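You operate a simulated robot arm through the tools that you are given. There is no shell and no other tool.

You run a simulated robot arm. Do the job below in one go: nothing can be reset, and whatever is moved stays where it is left.

TASK
Move the red puck from the hardness stand to the top drawer.
Fine: lever up, round plate back to load, drawer shut, reading cleared.

The check looks at the end state, three seconds after you hand in, the way a careful person would. Anything else that was tipped, shoved, dropped, spilled or broken makes it a failure.

THE ROBOT
A 7-joint arm with a two-finger parallel gripper, fixed in place. Base frame: the origin is on the floor under the middle of its stand, x ahead of it, y to its left, z up; the work surface is at about z = 0.88. Units: m, rad, N and s.
It reaches about 1.479 m from its shoulder. Its first joint turns from -2.897 to 2.897 rad. Payload 4.4 kg.
Tool frame: the origin (TCP) lies between the finger pads and is the grasp point; the fingertips stand 0.023 m ahead of it; z points along the fingers, y is the line along which they close. Largest opening 0.094 m; finger width 0.038, thickness 0.01; the body of the gripper, 0.054 by 0.096 m, starts 0.039 m behind the TCP.
Orientation is told as [roll, pitch, yaw] about the base's x, y, z axes, in that order, counted from this pose: with the fingers straight down and closing along the base's y, the tool's x points along the base's -x, its y along +y and its z along -z.

THE INTERFACE
- The arm moves only by the tool send_rows. Its argument "series" is text: rows parted by semicolons, each of 7 numbers parted by spaces: the shift along the tool's x, y, z in m, then the turn, a rotation vector about the tool's x, y, z in rad, then the closure, from 0 (fully open) to 1 (shut). In form: tx ty tz wx wy wz hand; .... A call has 1 to 20 rows; each row shifts and turns the commanded pose from where the row before left it, along the tool's axes as they then stand. Rows are played at 5 a second. More than 0.05 m and 0.15 rad between two rows, or a gripper value outside its range, and nothing of the call is played. A pose out of reach is approached as far as the arm can. The call stops where the force on the tool passes 90 N (or 10 N more than at its start, if that is more) or the arm is blocked; 0.2 s more then pass. Each finger travels about 0.072 m/s and halts on what it meets, pressing with about 42 N; the grip force reading is that of the motor and also rises with nothing between the fingers. The clock runs only during rows and for 0.2 s after the last one: add rows that do not move to give the fingers time. The reply holds the time, the measured pose of the TCP, the force on the tool along the base axes, the opening and the grip force, in the units named above and with some noise, with the torque about the TCP (base axes, N m) and any sound that the robot's microphone picked up.
- Cameras (640 x 400 px; columns grow to the right, rows downward): "scene" is fixed at [0.0491, -0.6496, 1.6775]; the picture's right is [0.91, -0.42, 0.00], its down [-0.23, -0.49, -0.84] and it looks along [0.36, 0.77, -0.54] (base axes); focal length 314 px, centre (320, 200). "wrist" rides on the gripper at [0.086, 0.016, -0.074] in the tool frame; the picture's right is [-0.18, 0.98, 0.00], its down [-0.58, -0.11, -0.81] and it looks along [-0.79, -0.15, 0.59] (tool axes); focal length 243 px, centre (320, 200). There is no depth. A picture from a camera that has moved, and an enlarged one, comes with that camera's place and axes in the base frame and with its lens.
- get_image(camera): a new picture of that camera. The clock stands still meanwhile.
- zoom(camera, box): a new picture of the part [left, top, right, bottom] of that camera's present view, enlarged. The clock stands still meanwhile.
- close_job(): hands the job in; it is judged then, once.

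Places have to be worked out from the pictures, the camera data and where the tool is seen. Open the gripper and draw the arm clear of the work before you hand the job in, unless the task says otherwise.

The tools are called by a JSON object that holds its "api" and its "payload". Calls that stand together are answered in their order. send_rows: Moves the arm, as the interface text tells. Its arguments: {"type":"object","properties":{"series":{"type":"string"}},"required":["series"]} The other tools are called the same way: get_image (camera) takes a picture; zoom (camera, box) takes an enlarged picture of a part of a camera's view; close_job () hands the job in.

At the start:

```text
clock: 0.0
position: [0.6861, 0.4898, 1.1856]
ee_rot: [0.001, -0.001, 0.004]
contact_force: [-0.6, -0.6, 0.7]
torque: [0.0, 0.0, 0.01]
grip_width: 0.094
gripper_force: 0.1
```

scene: 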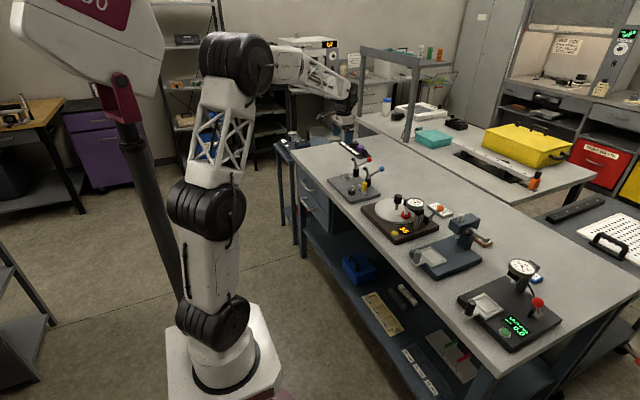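
wrist: 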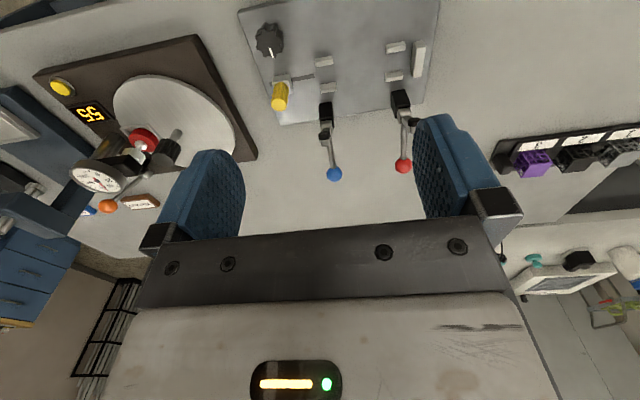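

I'll begin by looking closely at the bench: the hardness stand looks like the dark brown base with a round plate, a dial, a display reading "55" and an orange lever.

{"api": "zoom", "payload": {"camera": "scene", "box": [340, 170, 480, 260]}}

{"api": "zoom", "payload": {"camera": "wrist", "box": [20, 20, 280, 230]}}

{"api": "zoom", "payload": {"camera": "scene", "box": [270, 120, 430, 260]}}

{"api": "zoom", "payload": {"camera": "scene", "box": [400, 190, 600, 370]}}

```text
4.44 times, centred on (410, 215) of scene
camera zoom: at [0.0491, -0.6496, 1.6775], right [0.91, -0.42, 0.0], down [-0.23, -0.49, -0.84], along [0.36, 0.77, -0.54], focal length 1393 px, centre (-80, 133)
```

zoom: 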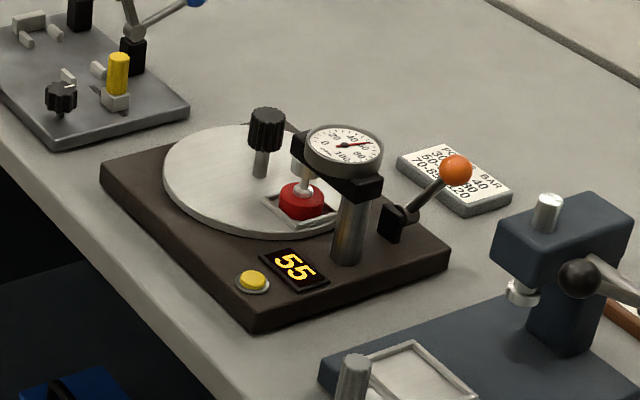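

```text
1.90 times, centred on (150, 125) of wrist
camera zoom: at [0.6, 0.5053, 1.2589], right [0.18, 0.98, 0.0], down [0.58, -0.11, 0.81], along [0.79, -0.15, -0.59], focal length 462 px, centre (644, 343)
```

zoom: 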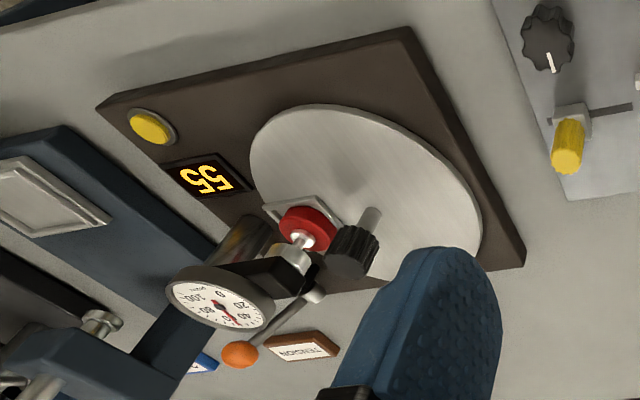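

```text
2.86 times, centred on (350, 190) of scene
camera zoom: at [0.0491, -0.6496, 1.6775], right [0.91, -0.42, 0.0], down [-0.23, -0.49, -0.84], along [0.36, 0.77, -0.54], focal length 896 px, centre (234, 229)
```

zoom: 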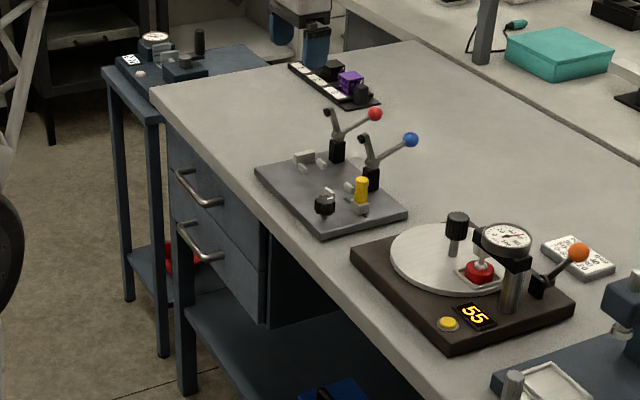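

```text
2.22 times, centred on (500, 280) of scene
camera zoom: at [0.0491, -0.6496, 1.6775], right [0.91, -0.42, 0.0], down [-0.23, -0.49, -0.84], along [0.36, 0.77, -0.54], focal length 697 px, centre (-80, 22)
```

zoom: 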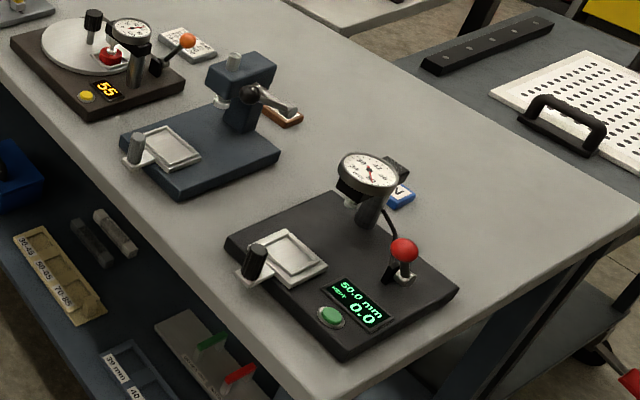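

The hardness stand base spans about x 0.70–0.925, y 0.075–0.32. The plate centre and knob are near (0.81, 0.22), the puck is under the indenter near (0.81, 0.15), and the lever ball is near (0.886, 0.058, 1.008). I'll move the wrist camera back and sideways, keeping it high, for a better look.

{"api": "send_rows", "payload": {"series": "0.021 -0.041 0.006 0 0 0 0; 0.021 -0.041 0.006 0 0 0 0; 0.021 -0.041 0.006 0 0 0 0; 0.021 -0.041 0.006 0 0 0 0; 0.021 -0.041 0.006 0 0 0 0; 0.021 -0.041 0.006 0 0 0 0; 0 0 0 0 0 0 0"}}

{"api": "get_image", "payload": {"camera": "wrist"}}

{"api": "get_image", "payload": {"camera": "scene"}}

```text
clock: 1.6
position: [0.5614, 0.2419, 1.1497]
ee_rot: [-0.001, -0.001, 0.001]
contact_force: [-0.4, 0.9, -0.1]
torque: [-0.01, -0.02, -0.01]
grip_width: 0.0938
gripper_force: 0.0
```

```text
taken
camera wrist: at [0.4759, 0.2575, 1.2238], right [0.18, 0.98, 0.0], down [0.58, -0.11, 0.81], along [0.79, -0.15, -0.59], focal length 243 px, centre (320, 200)
```

wrist: 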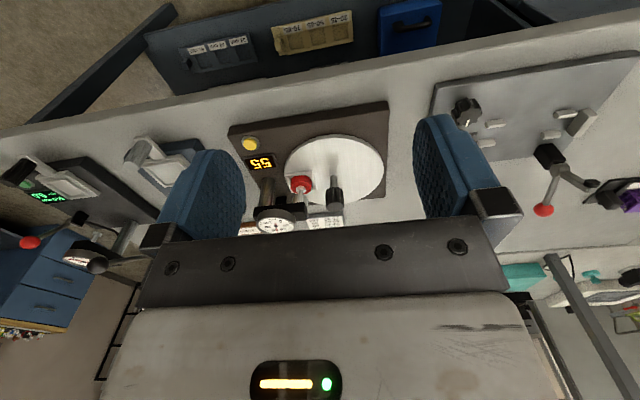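

```text
taken
```

scene: 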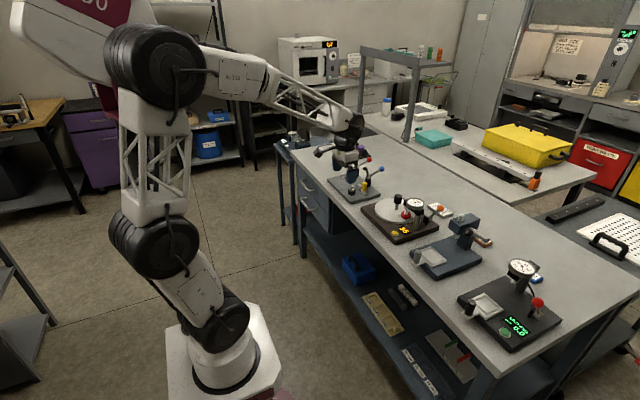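

The stand is now in view between the fingers, so I'll enlarge it for markings on the plate and base, the indenter and the lever. I'll also look at the drawers from the scene camera.

{"api": "zoom", "payload": {"camera": "wrist", "box": [225, 100, 415, 240]}}

{"api": "zoom", "payload": {"camera": "scene", "box": [280, 140, 380, 260]}}

{"api": "zoom", "payload": {"camera": "scene", "box": [385, 185, 455, 230]}}

```text
2.86 times, centred on (320, 170) of wrist
camera zoom: at [0.4759, 0.2575, 1.2238], right [0.18, 0.98, 0.0], down [0.58, -0.11, 0.81], along [0.79, -0.15, -0.59], focal length 693 px, centre (320, 286)
```

zoom: 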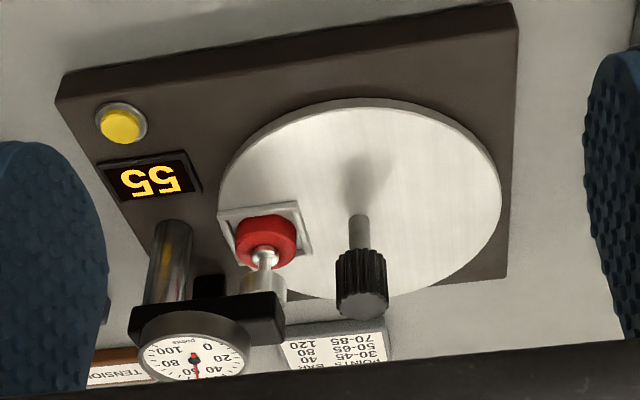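

```text
3.33 times, centred on (330, 200) of scene
camera zoom: at [0.0491, -0.6496, 1.6775], right [0.91, -0.42, 0.0], down [-0.23, -0.49, -0.84], along [0.36, 0.77, -0.54], focal length 1045 px, centre (287, 200)
```

zoom: 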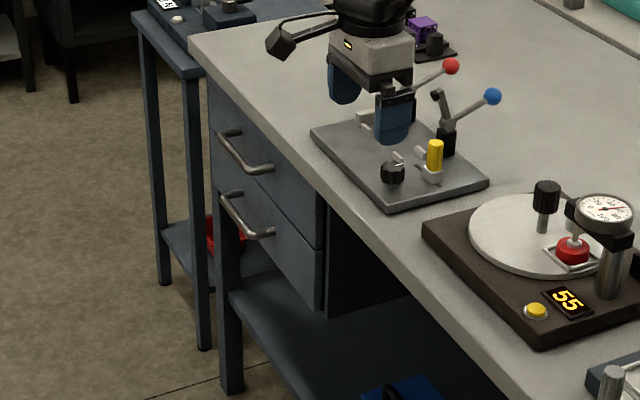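

```text
8.89 times, centred on (420, 208) of scene
camera zoom: at [0.0491, -0.6496, 1.6775], right [0.91, -0.42, 0.0], down [-0.23, -0.49, -0.84], along [0.36, 0.77, -0.54], focal length 2786 px, centre (-569, 133)
```

zoom: 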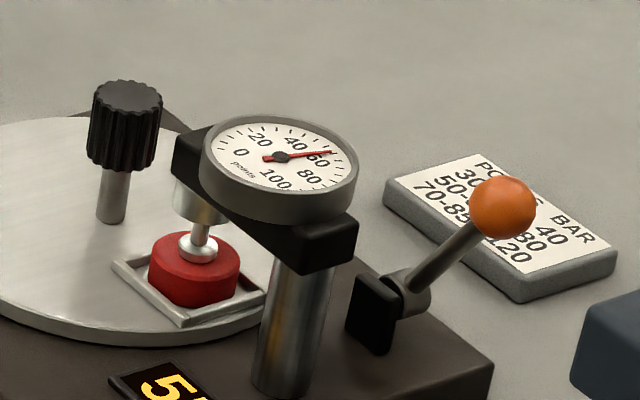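

The puck sits in a square tray on the plate, with the indenter foot down on it; the knob at plate centre should turn the plate. I'll move above the stand and tilt the camera down to see markings and the lever.

{"api": "send_rows", "payload": {"series": "-0.03 -0.008 -0.03 0 0 0 0; -0.04 -0.008 -0.02 0 0 0 0; -0.045 -0.008 -0.015 0 0 0 0; -0.045 -0.008 -0.015 0 0 0 0; -0.04 -0.008 -0.015 0 0 0 0; 0 0 0 0 0.125 0 0; 0 0 0 0 0.125 0 0; 0 0 0 0 0.125 0 0; 0 0 0 0 0.125 0 0; 0 0 0 0 0 0 0"}}

{"api": "get_image", "payload": {"camera": "wrist"}}

```text
clock: 3.8
position: [0.7609, 0.2041, 1.2435]
ee_rot: [0.0, 0.503, 0.003]
contact_force: [0.0, -0.2, -0.5]
torque: [0.04, -0.02, 0.03]
grip_width: 0.0939
gripper_force: 0.0
```

```text
taken
camera wrist: at [0.7205, 0.2196, 1.3503], right [0.16, 0.98, -0.09], down [0.9, -0.11, 0.43], along [0.41, -0.15, -0.9], focal length 243 px, centre (320, 200)
```

wrist: 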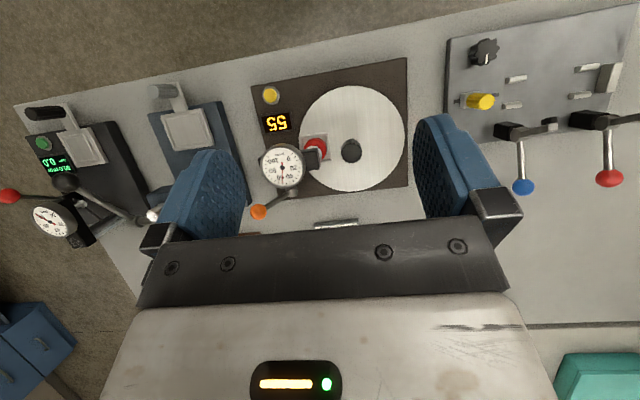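

{"api": "zoom", "payload": {"camera": "wrist", "box": [240, 55, 420, 225]}}

{"api": "zoom", "payload": {"camera": "wrist", "box": [0, 80, 240, 240]}}

```text
2.35 times, centred on (330, 140) of wrist
camera zoom: at [0.7205, 0.2196, 1.3503], right [0.16, 0.98, -0.09], down [0.9, -0.11, 0.43], along [0.41, -0.15, -0.9], focal length 571 px, centre (296, 341)
```

zoom: 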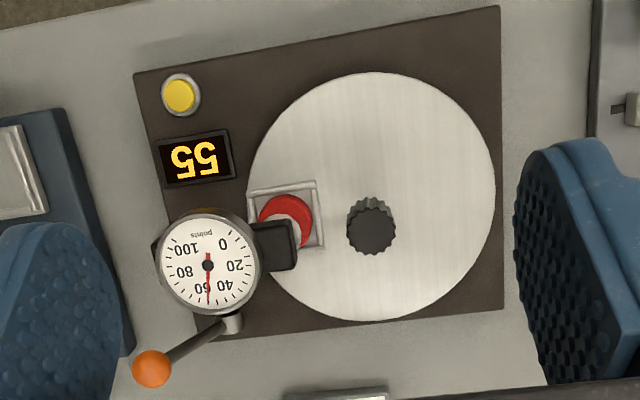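

```text
2.50 times, centred on (120, 160) of wrist
camera zoom: at [0.7205, 0.2196, 1.3503], right [0.16, 0.98, -0.09], down [0.9, -0.11, 0.43], along [0.41, -0.15, -0.9], focal length 606 px, centre (820, 300)
```

zoom: 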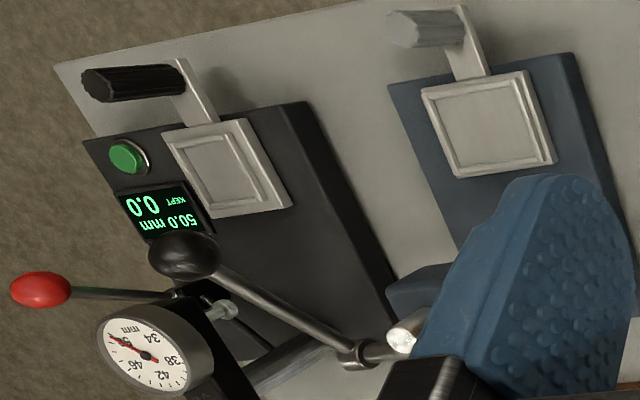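

The dial and display both read about 55 and the indenter foot looks in contact with the puck. I'll zoom on the lever hinge and foot to judge the lever's state, and on the other instruments for comparison.

{"api": "zoom", "payload": {"camera": "scene", "box": [420, 195, 455, 217]}}

{"api": "zoom", "payload": {"camera": "scene", "box": [385, 190, 425, 220]}}

{"api": "zoom", "payload": {"camera": "scene", "box": [455, 250, 575, 350]}}

{"api": "zoom", "payload": {"camera": "scene", "box": [330, 255, 480, 390]}}

```text
16.00 times, centred on (438, 206) of scene
camera zoom: at [0.0491, -0.6496, 1.6775], right [0.91, -0.42, 0.0], down [-0.23, -0.49, -0.84], along [0.36, 0.77, -0.54], focal length 5016 px, centre (-1560, 104)
```

zoom: 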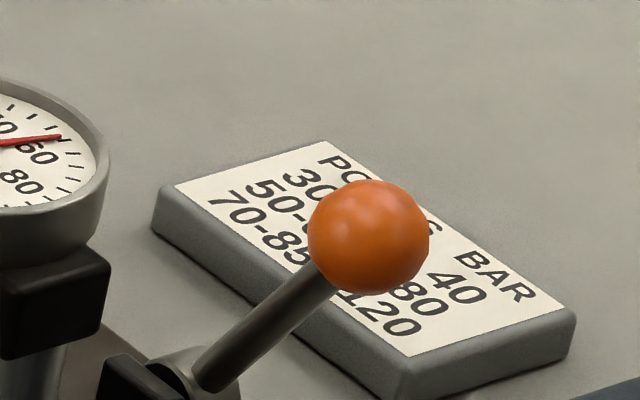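

```text
13.33 times, centred on (405, 205) of scene
camera zoom: at [0.0491, -0.6496, 1.6775], right [0.91, -0.42, 0.0], down [-0.23, -0.49, -0.84], along [0.36, 0.77, -0.54], focal length 4180 px, centre (-813, 133)
```

zoom: 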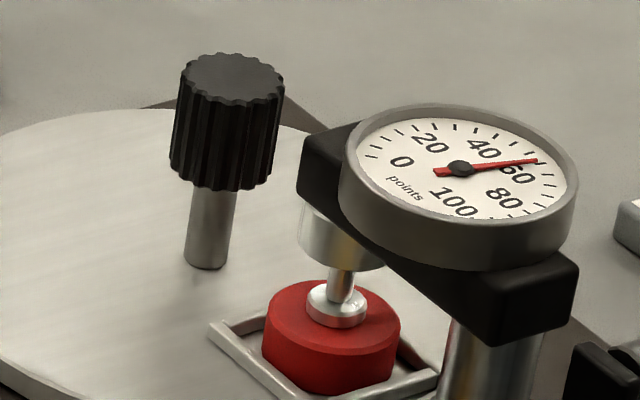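

```text
4.00 times, centred on (515, 300) of scene
camera zoom: at [0.0491, -0.6496, 1.6775], right [0.91, -0.42, 0.0], down [-0.23, -0.49, -0.84], along [0.36, 0.77, -0.54], focal length 1254 px, centre (-460, -200)
```

zoom: 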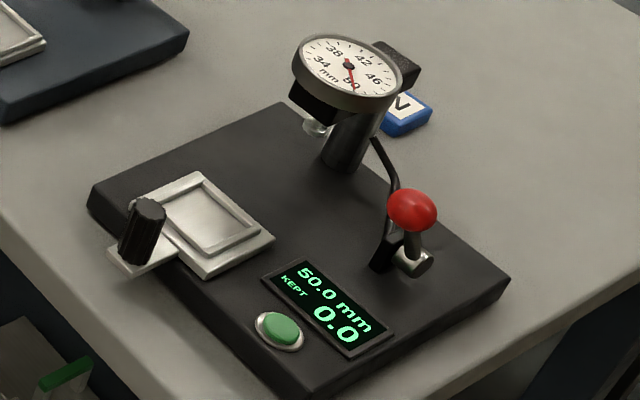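

```text
2.96 times, centred on (405, 322) of scene
camera zoom: at [0.0491, -0.6496, 1.6775], right [0.91, -0.42, 0.0], down [-0.23, -0.49, -0.84], along [0.36, 0.77, -0.54], focal length 929 px, centre (68, -163)
```

zoom: 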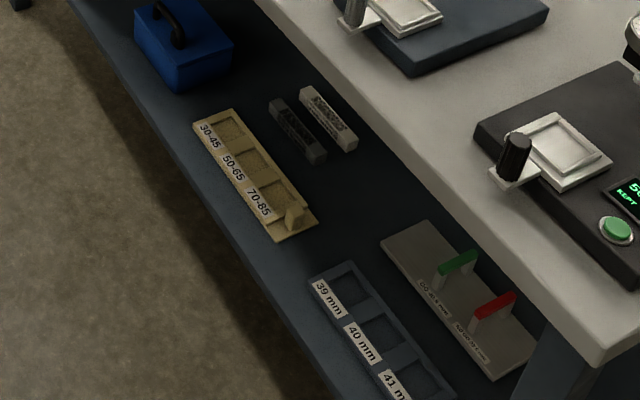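

The foot is clearly down on the puck, so the lever must be raised first. The blue press is close to the lever's −y side, so I'll check its exact position before bringing the gripper in there.

{"api": "zoom", "payload": {"camera": "scene", "box": [405, 200, 500, 280]}}

{"api": "send_rows", "payload": {"series": "0 0 0 0 -0.125 0 0; 0 0 0 0 -0.125 0 0; 0 -0.03 0 0 -0.125 0 0; 0 -0.04 0 0 -0.125 0 0; 0.03 -0.04 0 0 0 0 0; 0.03 -0.04 0 0 0 0 0; 0 0 0 0 0 0 0"}}

{"api": "get_image", "payload": {"camera": "wrist"}}

```text
5.00 times, centred on (452, 240) of scene
camera zoom: at [0.0491, -0.6496, 1.6775], right [0.91, -0.42, 0.0], down [-0.23, -0.49, -0.84], along [0.36, 0.77, -0.54], focal length 1567 px, centre (-342, 0)
```

zoom: 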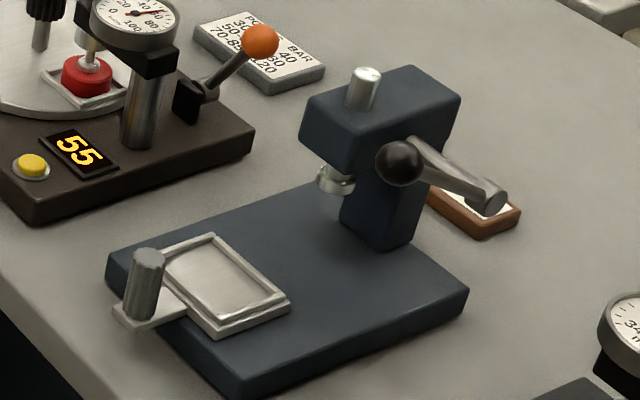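

```text
clock: 5.4
position: [0.6993, 0.0544, 1.2394]
ee_rot: [0.0, -0.001, 0.003]
contact_force: [-0.6, 0.7, 0.3]
torque: [0.02, -0.01, 0.01]
grip_width: 0.0942
gripper_force: 0.0
```

```text
taken
camera wrist: at [0.613, 0.0698, 1.3144], right [0.18, 0.98, 0.0], down [0.58, -0.11, 0.81], along [0.79, -0.15, -0.59], focal length 243 px, centre (320, 200)
```

wrist: 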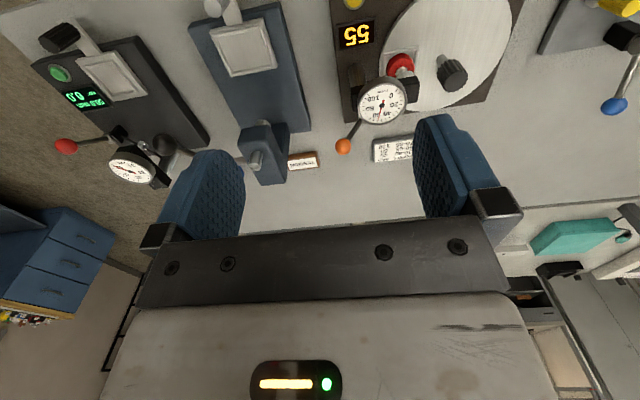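

The lever and press are now both in view between the fingers, so I'll enlarge that part to triangulate them.

{"api": "zoom", "payload": {"camera": "wrist", "box": [230, 40, 430, 200]}}

```text
2.50 times, centred on (330, 120) of wrist
camera zoom: at [0.613, 0.0698, 1.3144], right [0.18, 0.98, 0.0], down [0.58, -0.11, 0.81], along [0.79, -0.15, -0.59], focal length 606 px, centre (295, 400)
```

zoom: 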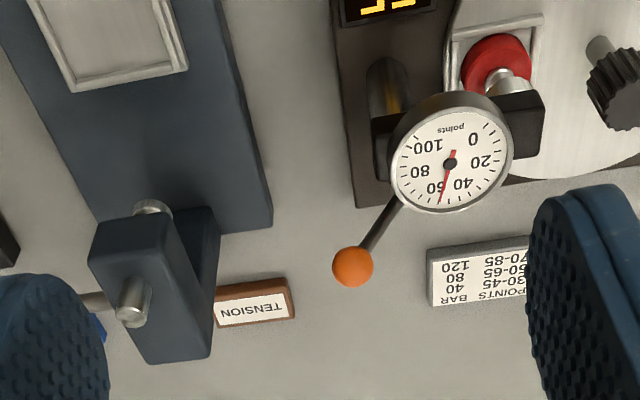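

The lever ball is at (0.884, 0.057, 1.008) with its hinge at about (0.884, 0.105, 0.936), so it swings in the y–z plane. The press head stays at y below −0.045, which leaves room. I'll close the fingers and come down on the −y side of the ball, ready to push it toward +y.

{"api": "send_rows", "payload": {"series": "-0.04 -0.009 0 0 0 0 1; -0.04 -0.009 0 0 0 0 1; -0.04 -0.009 0 0 0 0 1; -0.04 -0.009 0 0 0 0 1; -0.025 -0.009 0 0 0 0 1; 0 0 0.045 0 0 0 1; 0 0 0.045 0 0 0 1; 0 0 0.045 0 0 0 1; 0 0 0.045 0 0 0 1; 0 0 0.045 0 0 0 1; 0 0 0.008 0 0 0 1; 0 0 0 0 0 0 1"}}

{"api": "get_image", "payload": {"camera": "wrist"}}

{"api": "zoom", "payload": {"camera": "scene", "box": [380, 170, 490, 250]}}

```text
clock: 8.0
position: [0.8874, 0.0086, 1.0082]
ee_rot: [-0.001, 0.0, 0.001]
contact_force: [-0.2, -0.4, -0.3]
torque: [-0.04, -0.01, 0.01]
grip_width: 0.0001
gripper_force: 42.3
```

```text
taken
camera wrist: at [0.8017, 0.0244, 1.0832], right [0.18, 0.98, 0.0], down [0.58, -0.11, 0.81], along [0.79, -0.15, -0.59], focal length 243 px, centre (320, 200)
```

wrist: 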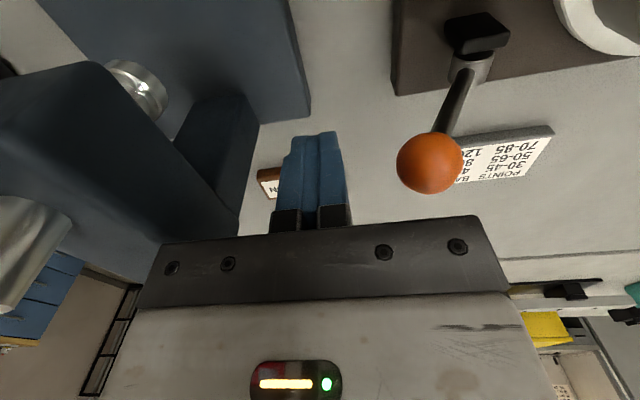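

```text
5.00 times, centred on (435, 210) of scene
camera zoom: at [0.0491, -0.6496, 1.6775], right [0.91, -0.42, 0.0], down [-0.23, -0.49, -0.84], along [0.36, 0.77, -0.54], focal length 1567 px, centre (-255, 150)
```

zoom: 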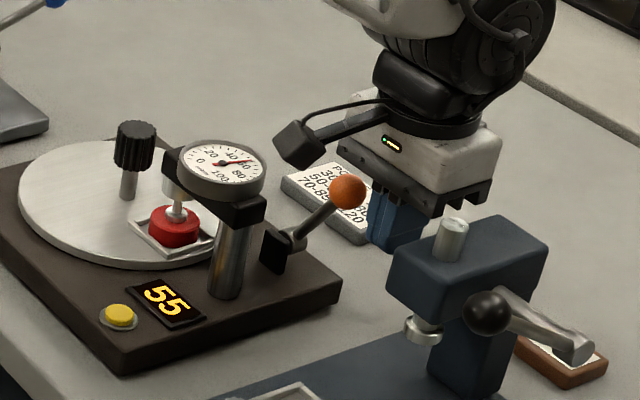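

The fingers are closed at y≈0.009 and clear of the press. I'll advance toward +y to the ball with a small initial push and check the force.

{"api": "send_rows", "payload": {"series": "0.003 0.012 0 0 0 0 1; 0 0.010 0 0 0 0 1; 0 0.004 0 0 0 0 1; 0 0.004 0 0 0 0 1; 0 0 0 0 0 0 1"}}

{"api": "zoom", "payload": {"camera": "scene", "box": [380, 170, 490, 250]}}

```text
clock: 9.2
position: [0.883, 0.0395, 1.0114]
ee_rot: [0.0, 0.002, 0.003]
contact_force: [0.1, -2.1, -0.3]
torque: [0.01, -0.02, 0.0]
grip_width: 0.0
gripper_force: 41.8
```

```text
5.00 times, centred on (435, 210) of scene
camera zoom: at [0.0491, -0.6496, 1.6775], right [0.91, -0.42, 0.0], down [-0.23, -0.49, -0.84], along [0.36, 0.77, -0.54], focal length 1567 px, centre (-255, 150)
```

zoom: 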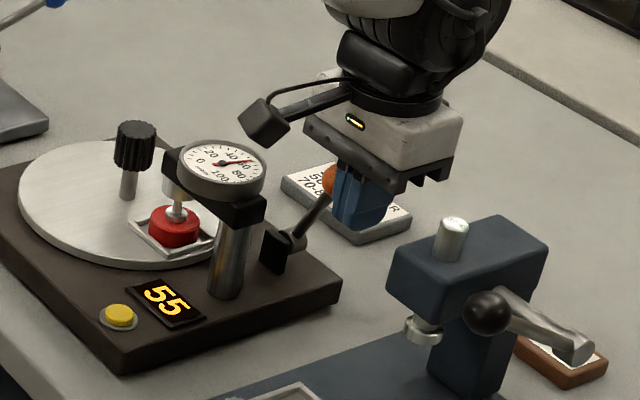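

There's light contact at about 2 N and the lever seems to follow. I'll keep pushing gently toward +y.

{"api": "send_rows", "payload": {"series": "0 0.006 0 0 0 0 1; 0 0.006 0 0 0 0 1; 0 0.006 0 0 0 0 1; 0 0 0 0 0 0 1"}}

{"api": "zoom", "payload": {"camera": "scene", "box": [380, 170, 490, 250]}}

{"api": "get_image", "payload": {"camera": "wrist"}}

```text
clock: 10.2
position: [0.8837, 0.0556, 1.0097]
ee_rot: [-0.001, -0.001, 0.003]
contact_force: [-0.2, -1.6, 1.0]
torque: [-0.01, -0.03, -0.02]
grip_width: 0.0
gripper_force: 41.7
```

```text
5.00 times, centred on (435, 210) of scene
camera zoom: at [0.0491, -0.6496, 1.6775], right [0.91, -0.42, 0.0], down [-0.23, -0.49, -0.84], along [0.36, 0.77, -0.54], focal length 1567 px, centre (-255, 150)
```

zoom: 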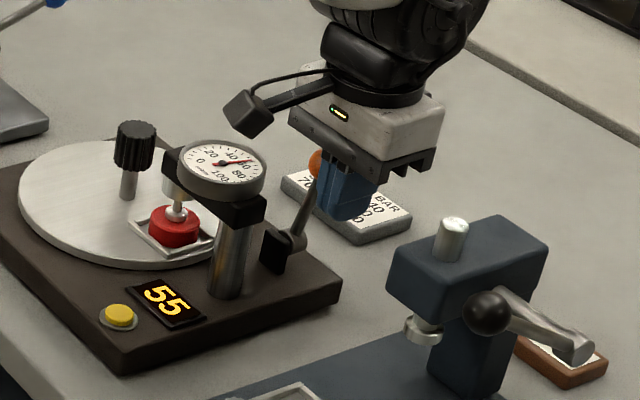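

```text
taken
camera wrist: at [0.7968, 0.0719, 1.0839], right [0.18, 0.98, 0.0], down [0.58, -0.11, 0.81], along [0.79, -0.15, -0.59], focal length 243 px, centre (320, 200)
```

wrist: 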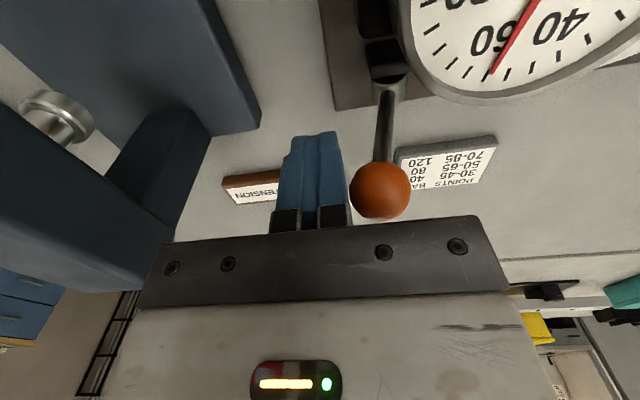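

The lever swings easily (ball now near y≈0.08) with no rise of the foot yet. I'll keep pushing in small steps, watching for a stop.

{"api": "send_rows", "payload": {"series": "0 0.006 0 0 0 0 1; 0 0.006 0 0 0 0 1; 0 0.006 0 0 0 0 1; 0 0 0 0 0 0 1"}}

{"api": "zoom", "payload": {"camera": "scene", "box": [380, 170, 490, 250]}}

{"api": "get_image", "payload": {"camera": "wrist"}}

```text
clock: 11.2
position: [0.8821, 0.0739, 1.0114]
ee_rot: [0.0, 0.0, 0.001]
contact_force: [-0.6, -1.2, -0.2]
torque: [0.03, 0.02, 0.0]
grip_width: 0.0
gripper_force: 42.2
```

```text
5.00 times, centred on (435, 210) of scene
camera zoom: at [0.0491, -0.6496, 1.6775], right [0.91, -0.42, 0.0], down [-0.23, -0.49, -0.84], along [0.36, 0.77, -0.54], focal length 1567 px, centre (-255, 150)
```

zoom: 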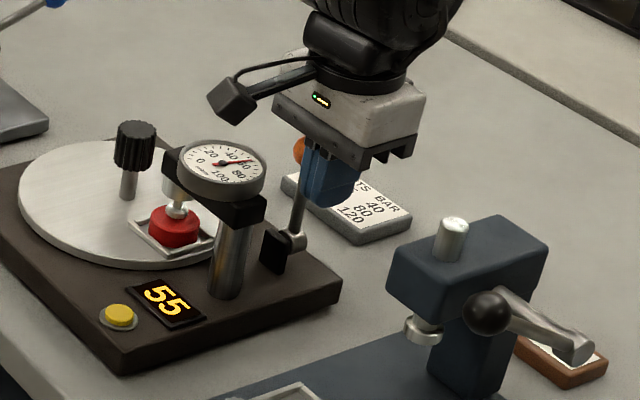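

```text
taken
camera wrist: at [0.7964, 0.0899, 1.0851], right [0.18, 0.98, 0.0], down [0.58, -0.11, 0.81], along [0.79, -0.15, -0.59], focal length 243 px, centre (320, 200)
```

wrist: 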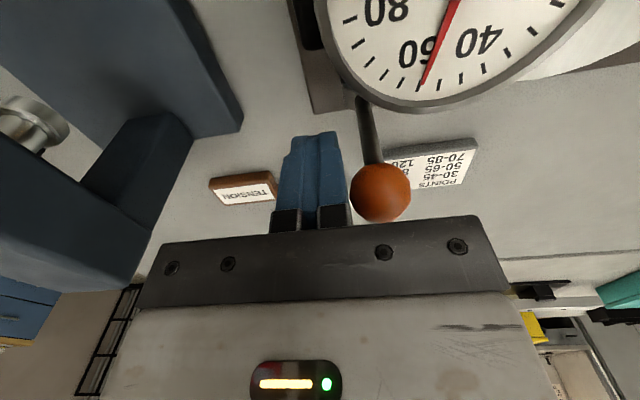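

The ball is nearly vertical now (y≈0.098) and still moving freely. I'll continue past vertical.

{"api": "send_rows", "payload": {"series": "0 0.006 0 0 0 0 1; 0 0.006 0 0 0 0 1; 0 0.006 0 0 0 0 1; 0 0 0 0 0 0 1"}}

{"api": "zoom", "payload": {"camera": "scene", "box": [380, 170, 490, 250]}}

{"api": "get_image", "payload": {"camera": "wrist"}}

```text
clock: 12.2
position: [0.8824, 0.0924, 1.0101]
ee_rot: [-0.001, 0.002, 0.002]
contact_force: [-0.1, -1.0, 0.2]
torque: [0.0, 0.03, 0.01]
grip_width: 0.0001
gripper_force: 43.0
```

```text
5.00 times, centred on (435, 210) of scene
camera zoom: at [0.0491, -0.6496, 1.6775], right [0.91, -0.42, 0.0], down [-0.23, -0.49, -0.84], along [0.36, 0.77, -0.54], focal length 1567 px, centre (-255, 150)
```

zoom: 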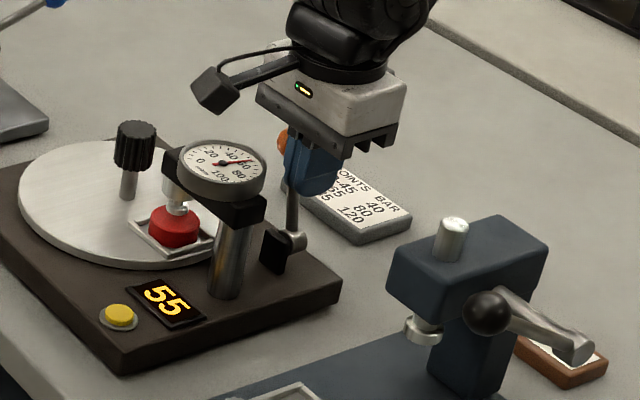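

```text
taken
camera wrist: at [0.7959, 0.108, 1.0845], right [0.18, 0.98, 0.0], down [0.58, -0.11, 0.81], along [0.79, -0.15, -0.59], focal length 243 px, centre (320, 200)
```

wrist: 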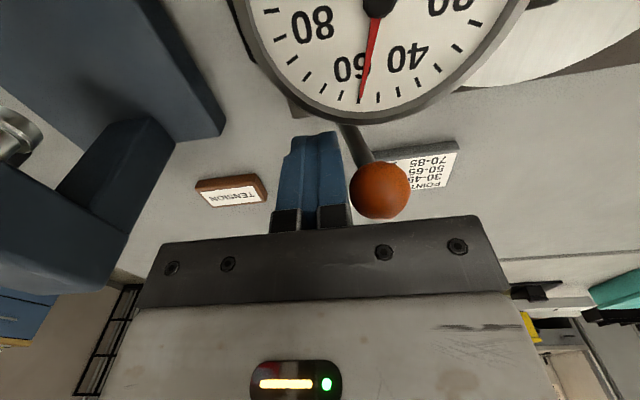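

The foot now looks to be rising off the puck, so this is the right direction. I'll continue to the stop.

{"api": "send_rows", "payload": {"series": "0 0.006 0 0 0 0 1; 0 0.006 0 0 0 0 1; 0 0.006 0 0 0 0 1; 0 0 0 0 0 0 1"}}

{"api": "zoom", "payload": {"camera": "scene", "box": [380, 170, 490, 250]}}

```text
clock: 13.2
position: [0.8834, 0.1105, 1.0119]
ee_rot: [-0.001, 0.001, 0.002]
contact_force: [0.4, -0.1, -1.0]
torque: [-0.01, -0.01, 0.01]
grip_width: 0.0001
gripper_force: 41.8
```

```text
5.00 times, centred on (435, 210) of scene
camera zoom: at [0.0491, -0.6496, 1.6775], right [0.91, -0.42, 0.0], down [-0.23, -0.49, -0.84], along [0.36, 0.77, -0.54], focal length 1567 px, centre (-255, 150)
```

zoom: 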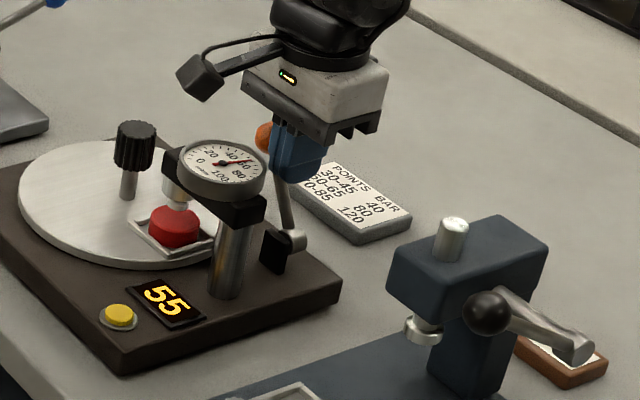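

The foot has lifted well clear of the puck. I'll keep pushing in small steps until a stop is felt.

{"api": "send_rows", "payload": {"series": "0 0.005 0 0 0 0 1; 0 0.005 0 0 0 0 1; 0 0.005 0 0 0 0 1; 0 0 0 0 0 0 1"}}

{"api": "zoom", "payload": {"camera": "scene", "box": [380, 170, 490, 250]}}

{"api": "get_image", "payload": {"camera": "wrist"}}

```text
clock: 14.2
position: [0.8833, 0.1243, 1.0112]
ee_rot: [-0.001, -0.001, 0.0]
contact_force: [11.3, -69.7, 8.9]
torque: [-0.18, -0.11, -0.53]
grip_width: 0.0
gripper_force: 42.1
```

```text
5.00 times, centred on (435, 210) of scene
camera zoom: at [0.0491, -0.6496, 1.6775], right [0.91, -0.42, 0.0], down [-0.23, -0.49, -0.84], along [0.36, 0.77, -0.54], focal length 1567 px, centre (-255, 150)
```

zoom: 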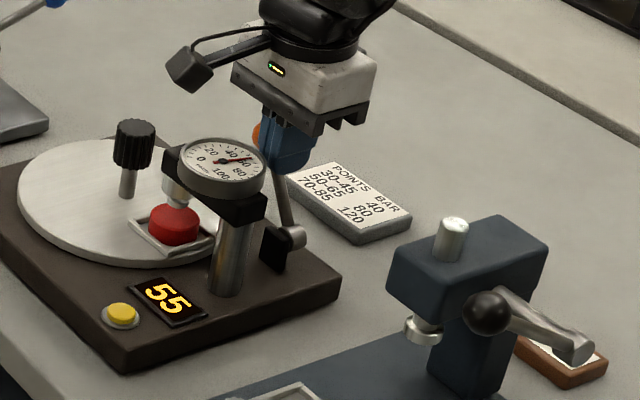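

```text
taken
camera wrist: at [0.797, 0.1394, 1.086], right [0.18, 0.98, 0.0], down [0.58, -0.11, 0.81], along [0.79, -0.15, -0.59], focal length 243 px, centre (320, 200)
```

wrist: 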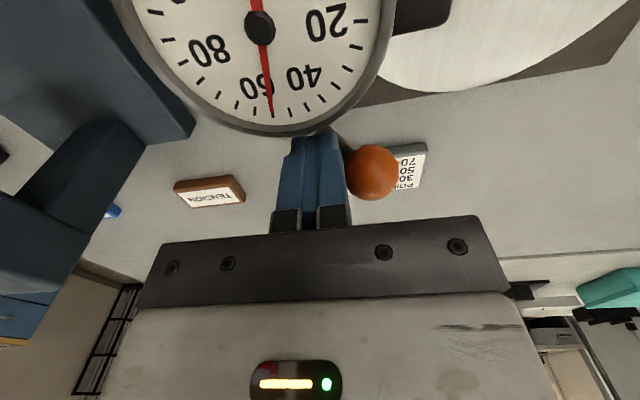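

The force rose to about 70 N, so the lever is at its upper stop. I'll back off immediately and rise clear, then check the stand.

{"api": "send_rows", "payload": {"series": "0 -0.006 0 0 0 0 1; 0 -0.02 0 0 0 0 1; 0 -0.02 -0.01 0 0 0 1; 0 0 -0.045 0 0 0 1; 0 0 -0.045 0 0 0 1; 0 0 -0.045 0 0 0 1; 0 0 -0.045 0 0 0 1; 0 0 0 0 0 0 1"}}

{"api": "zoom", "payload": {"camera": "scene", "box": [340, 170, 480, 260]}}

{"api": "get_image", "payload": {"camera": "wrist"}}

```text
clock: 16.0
position: [0.8833, 0.0795, 1.2005]
ee_rot: [0.0, -0.001, 0.002]
contact_force: [0.3, 1.0, -0.1]
torque: [-0.01, -0.02, 0.02]
grip_width: 0.0
gripper_force: 42.2
```

```text
4.44 times, centred on (410, 215) of scene
camera zoom: at [0.0491, -0.6496, 1.6775], right [0.91, -0.42, 0.0], down [-0.23, -0.49, -0.84], along [0.36, 0.77, -0.54], focal length 1393 px, centre (-80, 133)
```

zoom: 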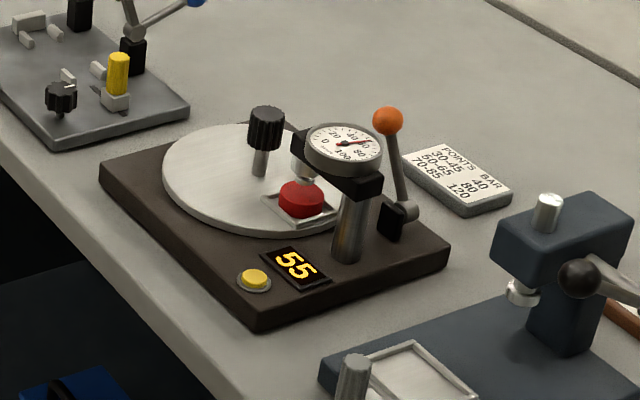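

```text
taken
camera wrist: at [0.7971, 0.0958, 1.2751], right [0.18, 0.98, 0.0], down [0.58, -0.11, 0.81], along [0.79, -0.15, -0.59], focal length 243 px, centre (320, 200)
```

wrist: 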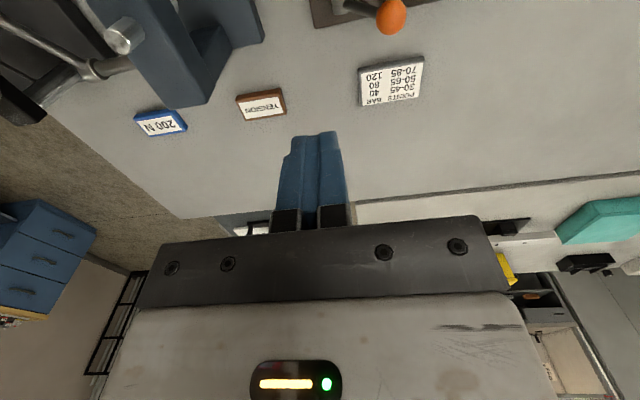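

The lever holds its raised position, leaning to +y, and the stand looks essentially in place. Next is the plate: the knob is at (0.8146, 0.2195) with its top at z≈0.991. I'll go above it, yaw by −90° so the fingers close along x and the camera stays on the +y side away from the dial, and open the gripper.

{"api": "send_rows", "payload": {"series": "0.02 0.04 0 0 0 0.14 0; 0 0 0 0 0 0.14 0; 0 0 0 0 0 0.14 0; 0 0 0 0 0 0.14 0; 0 0 0 0 0 0.14 0; 0 0 0 0 0 0.14 0; 0 0 0 0 0 0.14 0; 0 0 0 0 0 0.14 0; 0 0 0 0 0 0.14 0; 0 0 0 0 0 0.14 0; 0 0 0 0 0 0.14 0; 0 0 0 0 0 0.031 0; 0 0 0 0 0 0 0"}}

```text
clock: 18.8
position: [0.8625, 0.1186, 1.201]
ee_rot: [-0.001, 0.0, -1.57]
contact_force: [-0.3, 0.0, -0.4]
torque: [0.0, 0.02, -0.01]
grip_width: 0.0941
gripper_force: 0.0
```

The yaw is at −90° as planned, so tool x is base +y and tool y is base +x. I'll move over the knob.

{"api": "send_rows", "payload": {"series": "0.034 -0.016 0 0 0 0 0; 0.034 -0.016 0 0 0 0 0; 0.033 -0.016 0 0 0 0 0; 0 0 0.04 0 0 0 0; 0 0 0.04 0 0 0 0; 0 0 0 0 0 0 0"}}

{"api": "get_image", "payload": {"camera": "wrist"}}

{"api": "zoom", "payload": {"camera": "scene", "box": [340, 150, 480, 250]}}

```text
clock: 20.2
position: [0.8153, 0.223, 1.12]
ee_rot: [0.001, 0.0, -1.568]
contact_force: [-0.2, 0.3, 0.0]
torque: [-0.02, -0.02, -0.02]
grip_width: 0.0941
gripper_force: 0.0
```

```text
taken
camera wrist: at [0.8314, 0.3089, 1.1946], right [0.98, -0.18, 0.0], down [-0.11, -0.58, 0.81], along [-0.15, -0.79, -0.59], focal length 243 px, centre (320, 200)
```

wrist: 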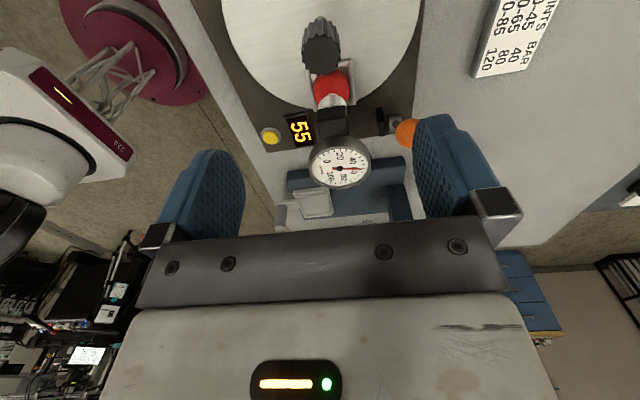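

```text
4.00 times, centred on (410, 200) of scene
camera zoom: at [0.0491, -0.6496, 1.6775], right [0.91, -0.42, 0.0], down [-0.23, -0.49, -0.84], along [0.36, 0.77, -0.54], focal length 1254 px, centre (-40, 200)
```

zoom: 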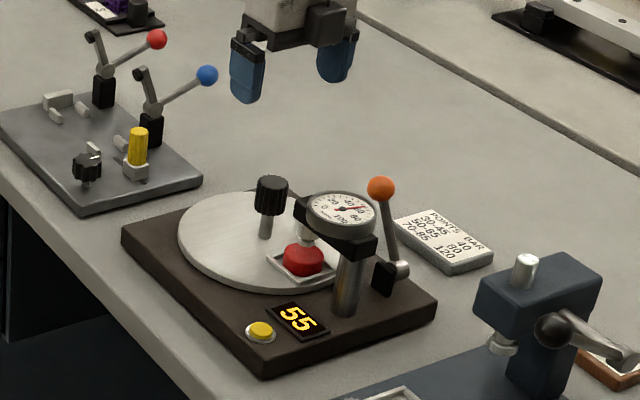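

{"api": "zoom", "payload": {"camera": "wrist", "box": [220, 0, 440, 140]}}

```text
2.86 times, centred on (330, 70) of wrist
camera zoom: at [0.8314, 0.3089, 1.1946], right [0.98, -0.18, 0.0], down [-0.11, -0.58, 0.81], along [-0.15, -0.79, -0.59], focal length 693 px, centre (291, 571)
```

zoom: 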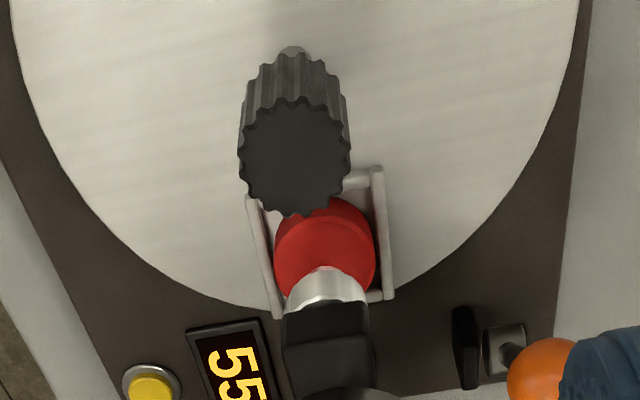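

The knob centre refines to about (0.816, 0.223), right under the TCP. I'll descend to z≈0.982, where the fingertips straddle the knob well above the plate, and close gently.

{"api": "send_rows", "payload": {"series": "0 0 0.045 0 0 0 0; 0 0 0.045 0 0 0 0; 0 0 0.03 0 0 0 0; 0 0 0.017 0 0 0 0; 0 0 0 0 0 0 0"}}

{"api": "zoom", "payload": {"camera": "scene", "box": [340, 150, 480, 250]}}

{"api": "get_image", "payload": {"camera": "wrist"}}

```text
clock: 21.4
position: [0.8125, 0.2197, 0.9831]
ee_rot: [-0.001, 0.001, -1.569]
contact_force: [0.0, -0.9, -0.8]
torque: [0.0, -0.02, -0.02]
grip_width: 0.0941
gripper_force: 0.2
```

```text
4.00 times, centred on (410, 200) of scene
camera zoom: at [0.0491, -0.6496, 1.6775], right [0.91, -0.42, 0.0], down [-0.23, -0.49, -0.84], along [0.36, 0.77, -0.54], focal length 1254 px, centre (-40, 200)
```

zoom: 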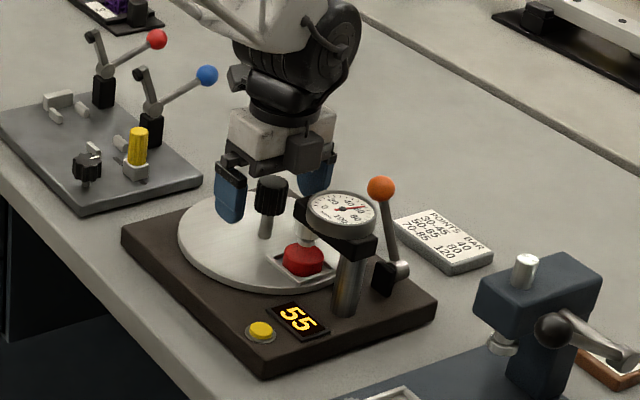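

```text
taken
camera wrist: at [0.8296, 0.3064, 1.0571], right [0.98, -0.18, 0.0], down [-0.11, -0.58, 0.81], along [-0.15, -0.79, -0.59], focal length 243 px, centre (320, 200)
```

wrist: 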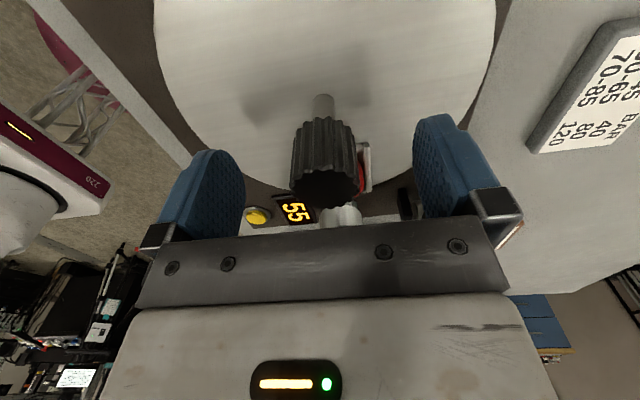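

The knob sits centred between the fingers. I'll close on it now.

{"api": "send_rows", "payload": {"series": "0 0 0 0 0 0 0.4; 0 0 0 0 0 0 0.6; 0 0 0 0 0 0 0.8; 0 0 0 0 0 0 1; 0 0 0 0 0 0 1; 0 0 0 0 0 0 1"}}

{"api": "get_image", "payload": {"camera": "wrist"}}

```text
clock: 22.8
position: [0.8143, 0.2197, 0.9835]
ee_rot: [0.003, -0.001, -1.57]
contact_force: [58.5, 8.8, 0.3]
torque: [0.44, 0.12, -0.12]
grip_width: 0.0321
gripper_force: 41.8
```

```text
taken
camera wrist: at [0.8306, 0.3065, 1.0577], right [0.98, -0.18, 0.0], down [-0.11, -0.58, 0.81], along [-0.15, -0.79, -0.59], focal length 243 px, centre (320, 200)
```

wrist: 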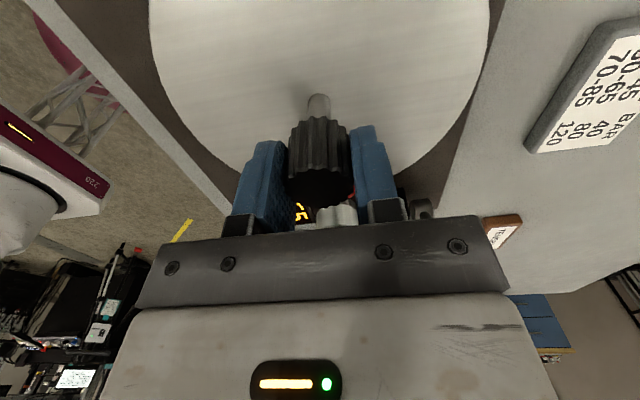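

The knob is held (0.032 m), but there's a 58 N sideways load along +x, which means the knob centre is a bit further in +x. I'll shift the tool slightly toward +x to relieve it.

{"api": "send_rows", "payload": {"series": "0 0.001 0 0 0 0 1; 0 0 0 0 0 0 1"}}

```text
clock: 23.4
position: [0.8143, 0.2199, 0.9832]
ee_rot: [0.001, -0.001, -1.569]
contact_force: [27.7, 18.6, 2.9]
torque: [0.41, -0.77, 0.0]
grip_width: 0.0319
gripper_force: 41.7
```

One millimetre removed about 30 N. I'll make another small correction in +x and a tiny one in +y.

{"api": "send_rows", "payload": {"series": "0.0005 0.0009 0 0 0 0 1; 0 0 0 0 0 0 1"}}

```text
clock: 24.0
position: [0.8144, 0.2199, 0.9842]
ee_rot: [-0.001, 0.002, -1.57]
contact_force: [-6.3, 5.6, 8.3]
torque: [0.38, -0.33, 0.06]
grip_width: 0.032
gripper_force: 42.2
```

The loads are now small. I'll test-turn the knob a little clockwise seen from above (tray from −y toward −x), reading the torque.

{"api": "send_rows", "payload": {"series": "0 0 0 0 0 0.05 1; 0 0 0 0 0 0.05 1; 0 0 0 0 0 0 1"}}

{"api": "zoom", "payload": {"camera": "scene", "box": [340, 150, 480, 250]}}

```text
clock: 24.8
position: [0.8137, 0.2195, 0.983]
ee_rot: [-0.001, -0.001, -1.67]
contact_force: [-53.5, -11.9, 15.2]
torque: [-0.08, 0.04, 0.2]
grip_width: 0.0319
gripper_force: 42.0
```

```text
4.00 times, centred on (410, 200) of scene
camera zoom: at [0.0491, -0.6496, 1.6775], right [0.91, -0.42, 0.0], down [-0.23, -0.49, -0.84], along [0.36, 0.77, -0.54], focal length 1254 px, centre (-40, 200)
```

zoom: 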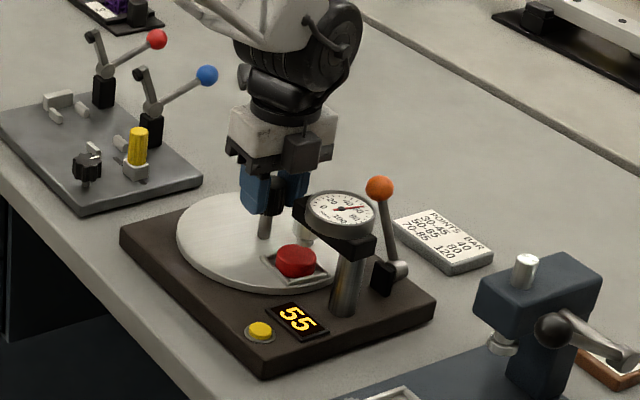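

The plate turns clockwise freely (torque about 0.2 N·m) and the puck comes out from under the head. A side load built up, so I'll correct −x slightly and keep turning with feedback.

{"api": "send_rows", "payload": {"series": "0 -0.0015 0 0 0 0 1; 0 0 0 0 0 0.05 1; 0 0 0 0 0 0.05 1; 0 0 0 0 0 0 1"}}

```text
clock: 25.8
position: [0.8143, 0.2225, 0.9841]
ee_rot: [0.001, 0.0, -1.769]
contact_force: [-49.2, 1.6, 3.2]
torque: [-0.19, -0.11, 0.09]
grip_width: 0.0318
gripper_force: 42.4
```

{"api": "send_rows", "payload": {"series": "0 -0.001 0 0 0 0 1; 0 0 0 0 0 0 1; 0 0 0 0 0 0 1"}}

{"api": "zoom", "payload": {"camera": "scene", "box": [340, 150, 480, 250]}}

```text
clock: 26.6
position: [0.8158, 0.2216, 0.983]
ee_rot: [0.001, 0.0, -1.768]
contact_force: [-17.2, -5.2, -6.8]
torque: [0.05, 0.63, 0.0]
grip_width: 0.0319
gripper_force: 42.1
```

```text
4.00 times, centred on (410, 200) of scene
camera zoom: at [0.0491, -0.6496, 1.6775], right [0.91, -0.42, 0.0], down [-0.23, -0.49, -0.84], along [0.36, 0.77, -0.54], focal length 1254 px, centre (-40, 200)
```

zoom: 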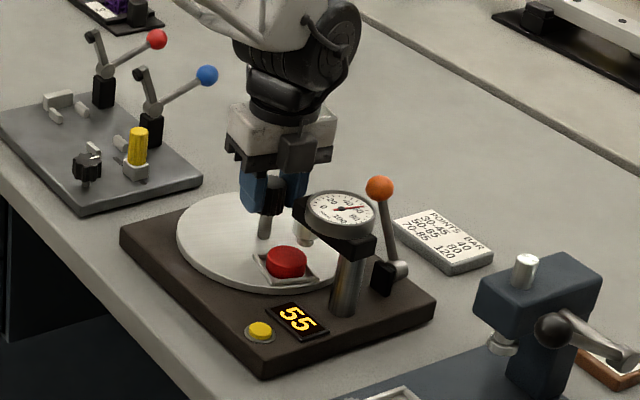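

The stand stays put and the stiffness is about 30 N/mm. Each 0.05 rad seems to need about −0.7 mm along tool y, so I'll fold that into the turning rows and watch the loads.

{"api": "send_rows", "payload": {"series": "0 -0.0005 0 0 0 0 1; 0 -0.0007 0 0 0 0.05 1; 0 -0.0007 0 0 0 0.05 1; 0 0 0 0 0 0 1"}}

```text
clock: 27.6
position: [0.8123, 0.2212, 0.9829]
ee_rot: [0.002, 0.002, -1.87]
contact_force: [47.2, -15.2, -19.4]
torque: [1.18, 0.3, -0.07]
grip_width: 0.0316
gripper_force: 42.3
```

That overcorrected (+47 N), so I'll undo the shift and turn without it.

{"api": "send_rows", "payload": {"series": "0 0.0014 0 0 0 0 1; 0 0 0 0 0 0 1"}}

```text
clock: 28.2
position: [0.813, 0.2224, 0.9838]
ee_rot: [0.0, 0.002, -1.872]
contact_force: [22.8, -9.0, -1.8]
torque: [0.48, 0.35, -0.07]
grip_width: 0.0317
gripper_force: 42.3
```

{"api": "send_rows", "payload": {"series": "0 0.0007 0 0 0 0 1; 0 0 0 0 0 0.05 1; 0 0 0 0 0 0 1"}}

```text
clock: 29.0
position: [0.8126, 0.2211, 0.9828]
ee_rot: [0.002, 0.001, -1.919]
contact_force: [-1.0, 11.8, 4.2]
torque: [-0.23, -0.32, -0.01]
grip_width: 0.0316
gripper_force: 42.1
```

Loads are near zero again. I'll keep turning.

{"api": "send_rows", "payload": {"series": "0 0 0 0 0 0.05 1; 0 0 0 0 0 0.05 1; 0 0 0 0 0 0 1"}}

```text
clock: 29.8
position: [0.8126, 0.2206, 0.9836]
ee_rot: [0.0, -0.002, -2.017]
contact_force: [10.0, 32.6, -7.4]
torque: [0.01, -0.85, 0.04]
grip_width: 0.0317
gripper_force: 42.6
```

{"api": "send_rows", "payload": {"series": "0.001 0 0 0 0 0.05 1; 0 0 0 0 0 0.05 1; 0 0 0 0 0 0 1"}}

{"api": "zoom", "payload": {"camera": "scene", "box": [340, 150, 480, 250]}}

```text
clock: 30.6
position: [0.8124, 0.2229, 0.9829]
ee_rot: [-0.002, -0.001, -2.118]
contact_force: [-23.3, 18.0, -4.3]
torque: [-0.11, -0.28, 0.05]
grip_width: 0.0315
gripper_force: 42.3
```

```text
4.00 times, centred on (410, 200) of scene
camera zoom: at [0.0491, -0.6496, 1.6775], right [0.91, -0.42, 0.0], down [-0.23, -0.49, -0.84], along [0.36, 0.77, -0.54], focal length 1254 px, centre (-40, 200)
```

zoom: 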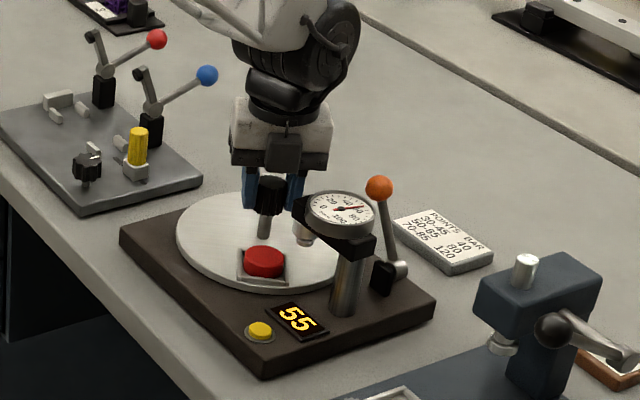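

The plate is about 0.55 rad round with no resistance. I'll continue turning with small corrections.

{"api": "send_rows", "payload": {"series": "0 -0.0008 0 0 0 0.05 1; 0 0 0 0 0 0.05 1; 0 0 0 0 0 0 1"}}

```text
clock: 31.4
position: [0.813, 0.2223, 0.9838]
ee_rot: [0.001, 0.0, -2.22]
contact_force: [-28.6, 10.0, -2.2]
torque: [-0.79, 0.16, -0.01]
grip_width: 0.0316
gripper_force: 41.8
```

{"api": "send_rows", "payload": {"series": "-0.0003 -0.0009 0 0 0 0.05 1; 0 0 0 0 0 0.05 1; 0 0 0 0 0 0 1"}}

```text
clock: 32.2
position: [0.8125, 0.221, 0.983]
ee_rot: [0.001, 0.001, -2.319]
contact_force: [-24.8, -11.6, -6.0]
torque: [-0.83, 0.03, 0.03]
grip_width: 0.0317
gripper_force: 42.2
```

{"api": "send_rows", "payload": {"series": "-0.0008 -0.0004 0 0 0 0.05 1; 0 0 0 0 0 0.05 1; 0 0 0 0 0 0 1"}}

```text
clock: 33.0
position: [0.8114, 0.221, 0.9835]
ee_rot: [0.001, -0.001, -2.418]
contact_force: [3.1, -24.6, -21.6]
torque: [-0.21, -0.85, 0.0]
grip_width: 0.0318
gripper_force: 41.7
```

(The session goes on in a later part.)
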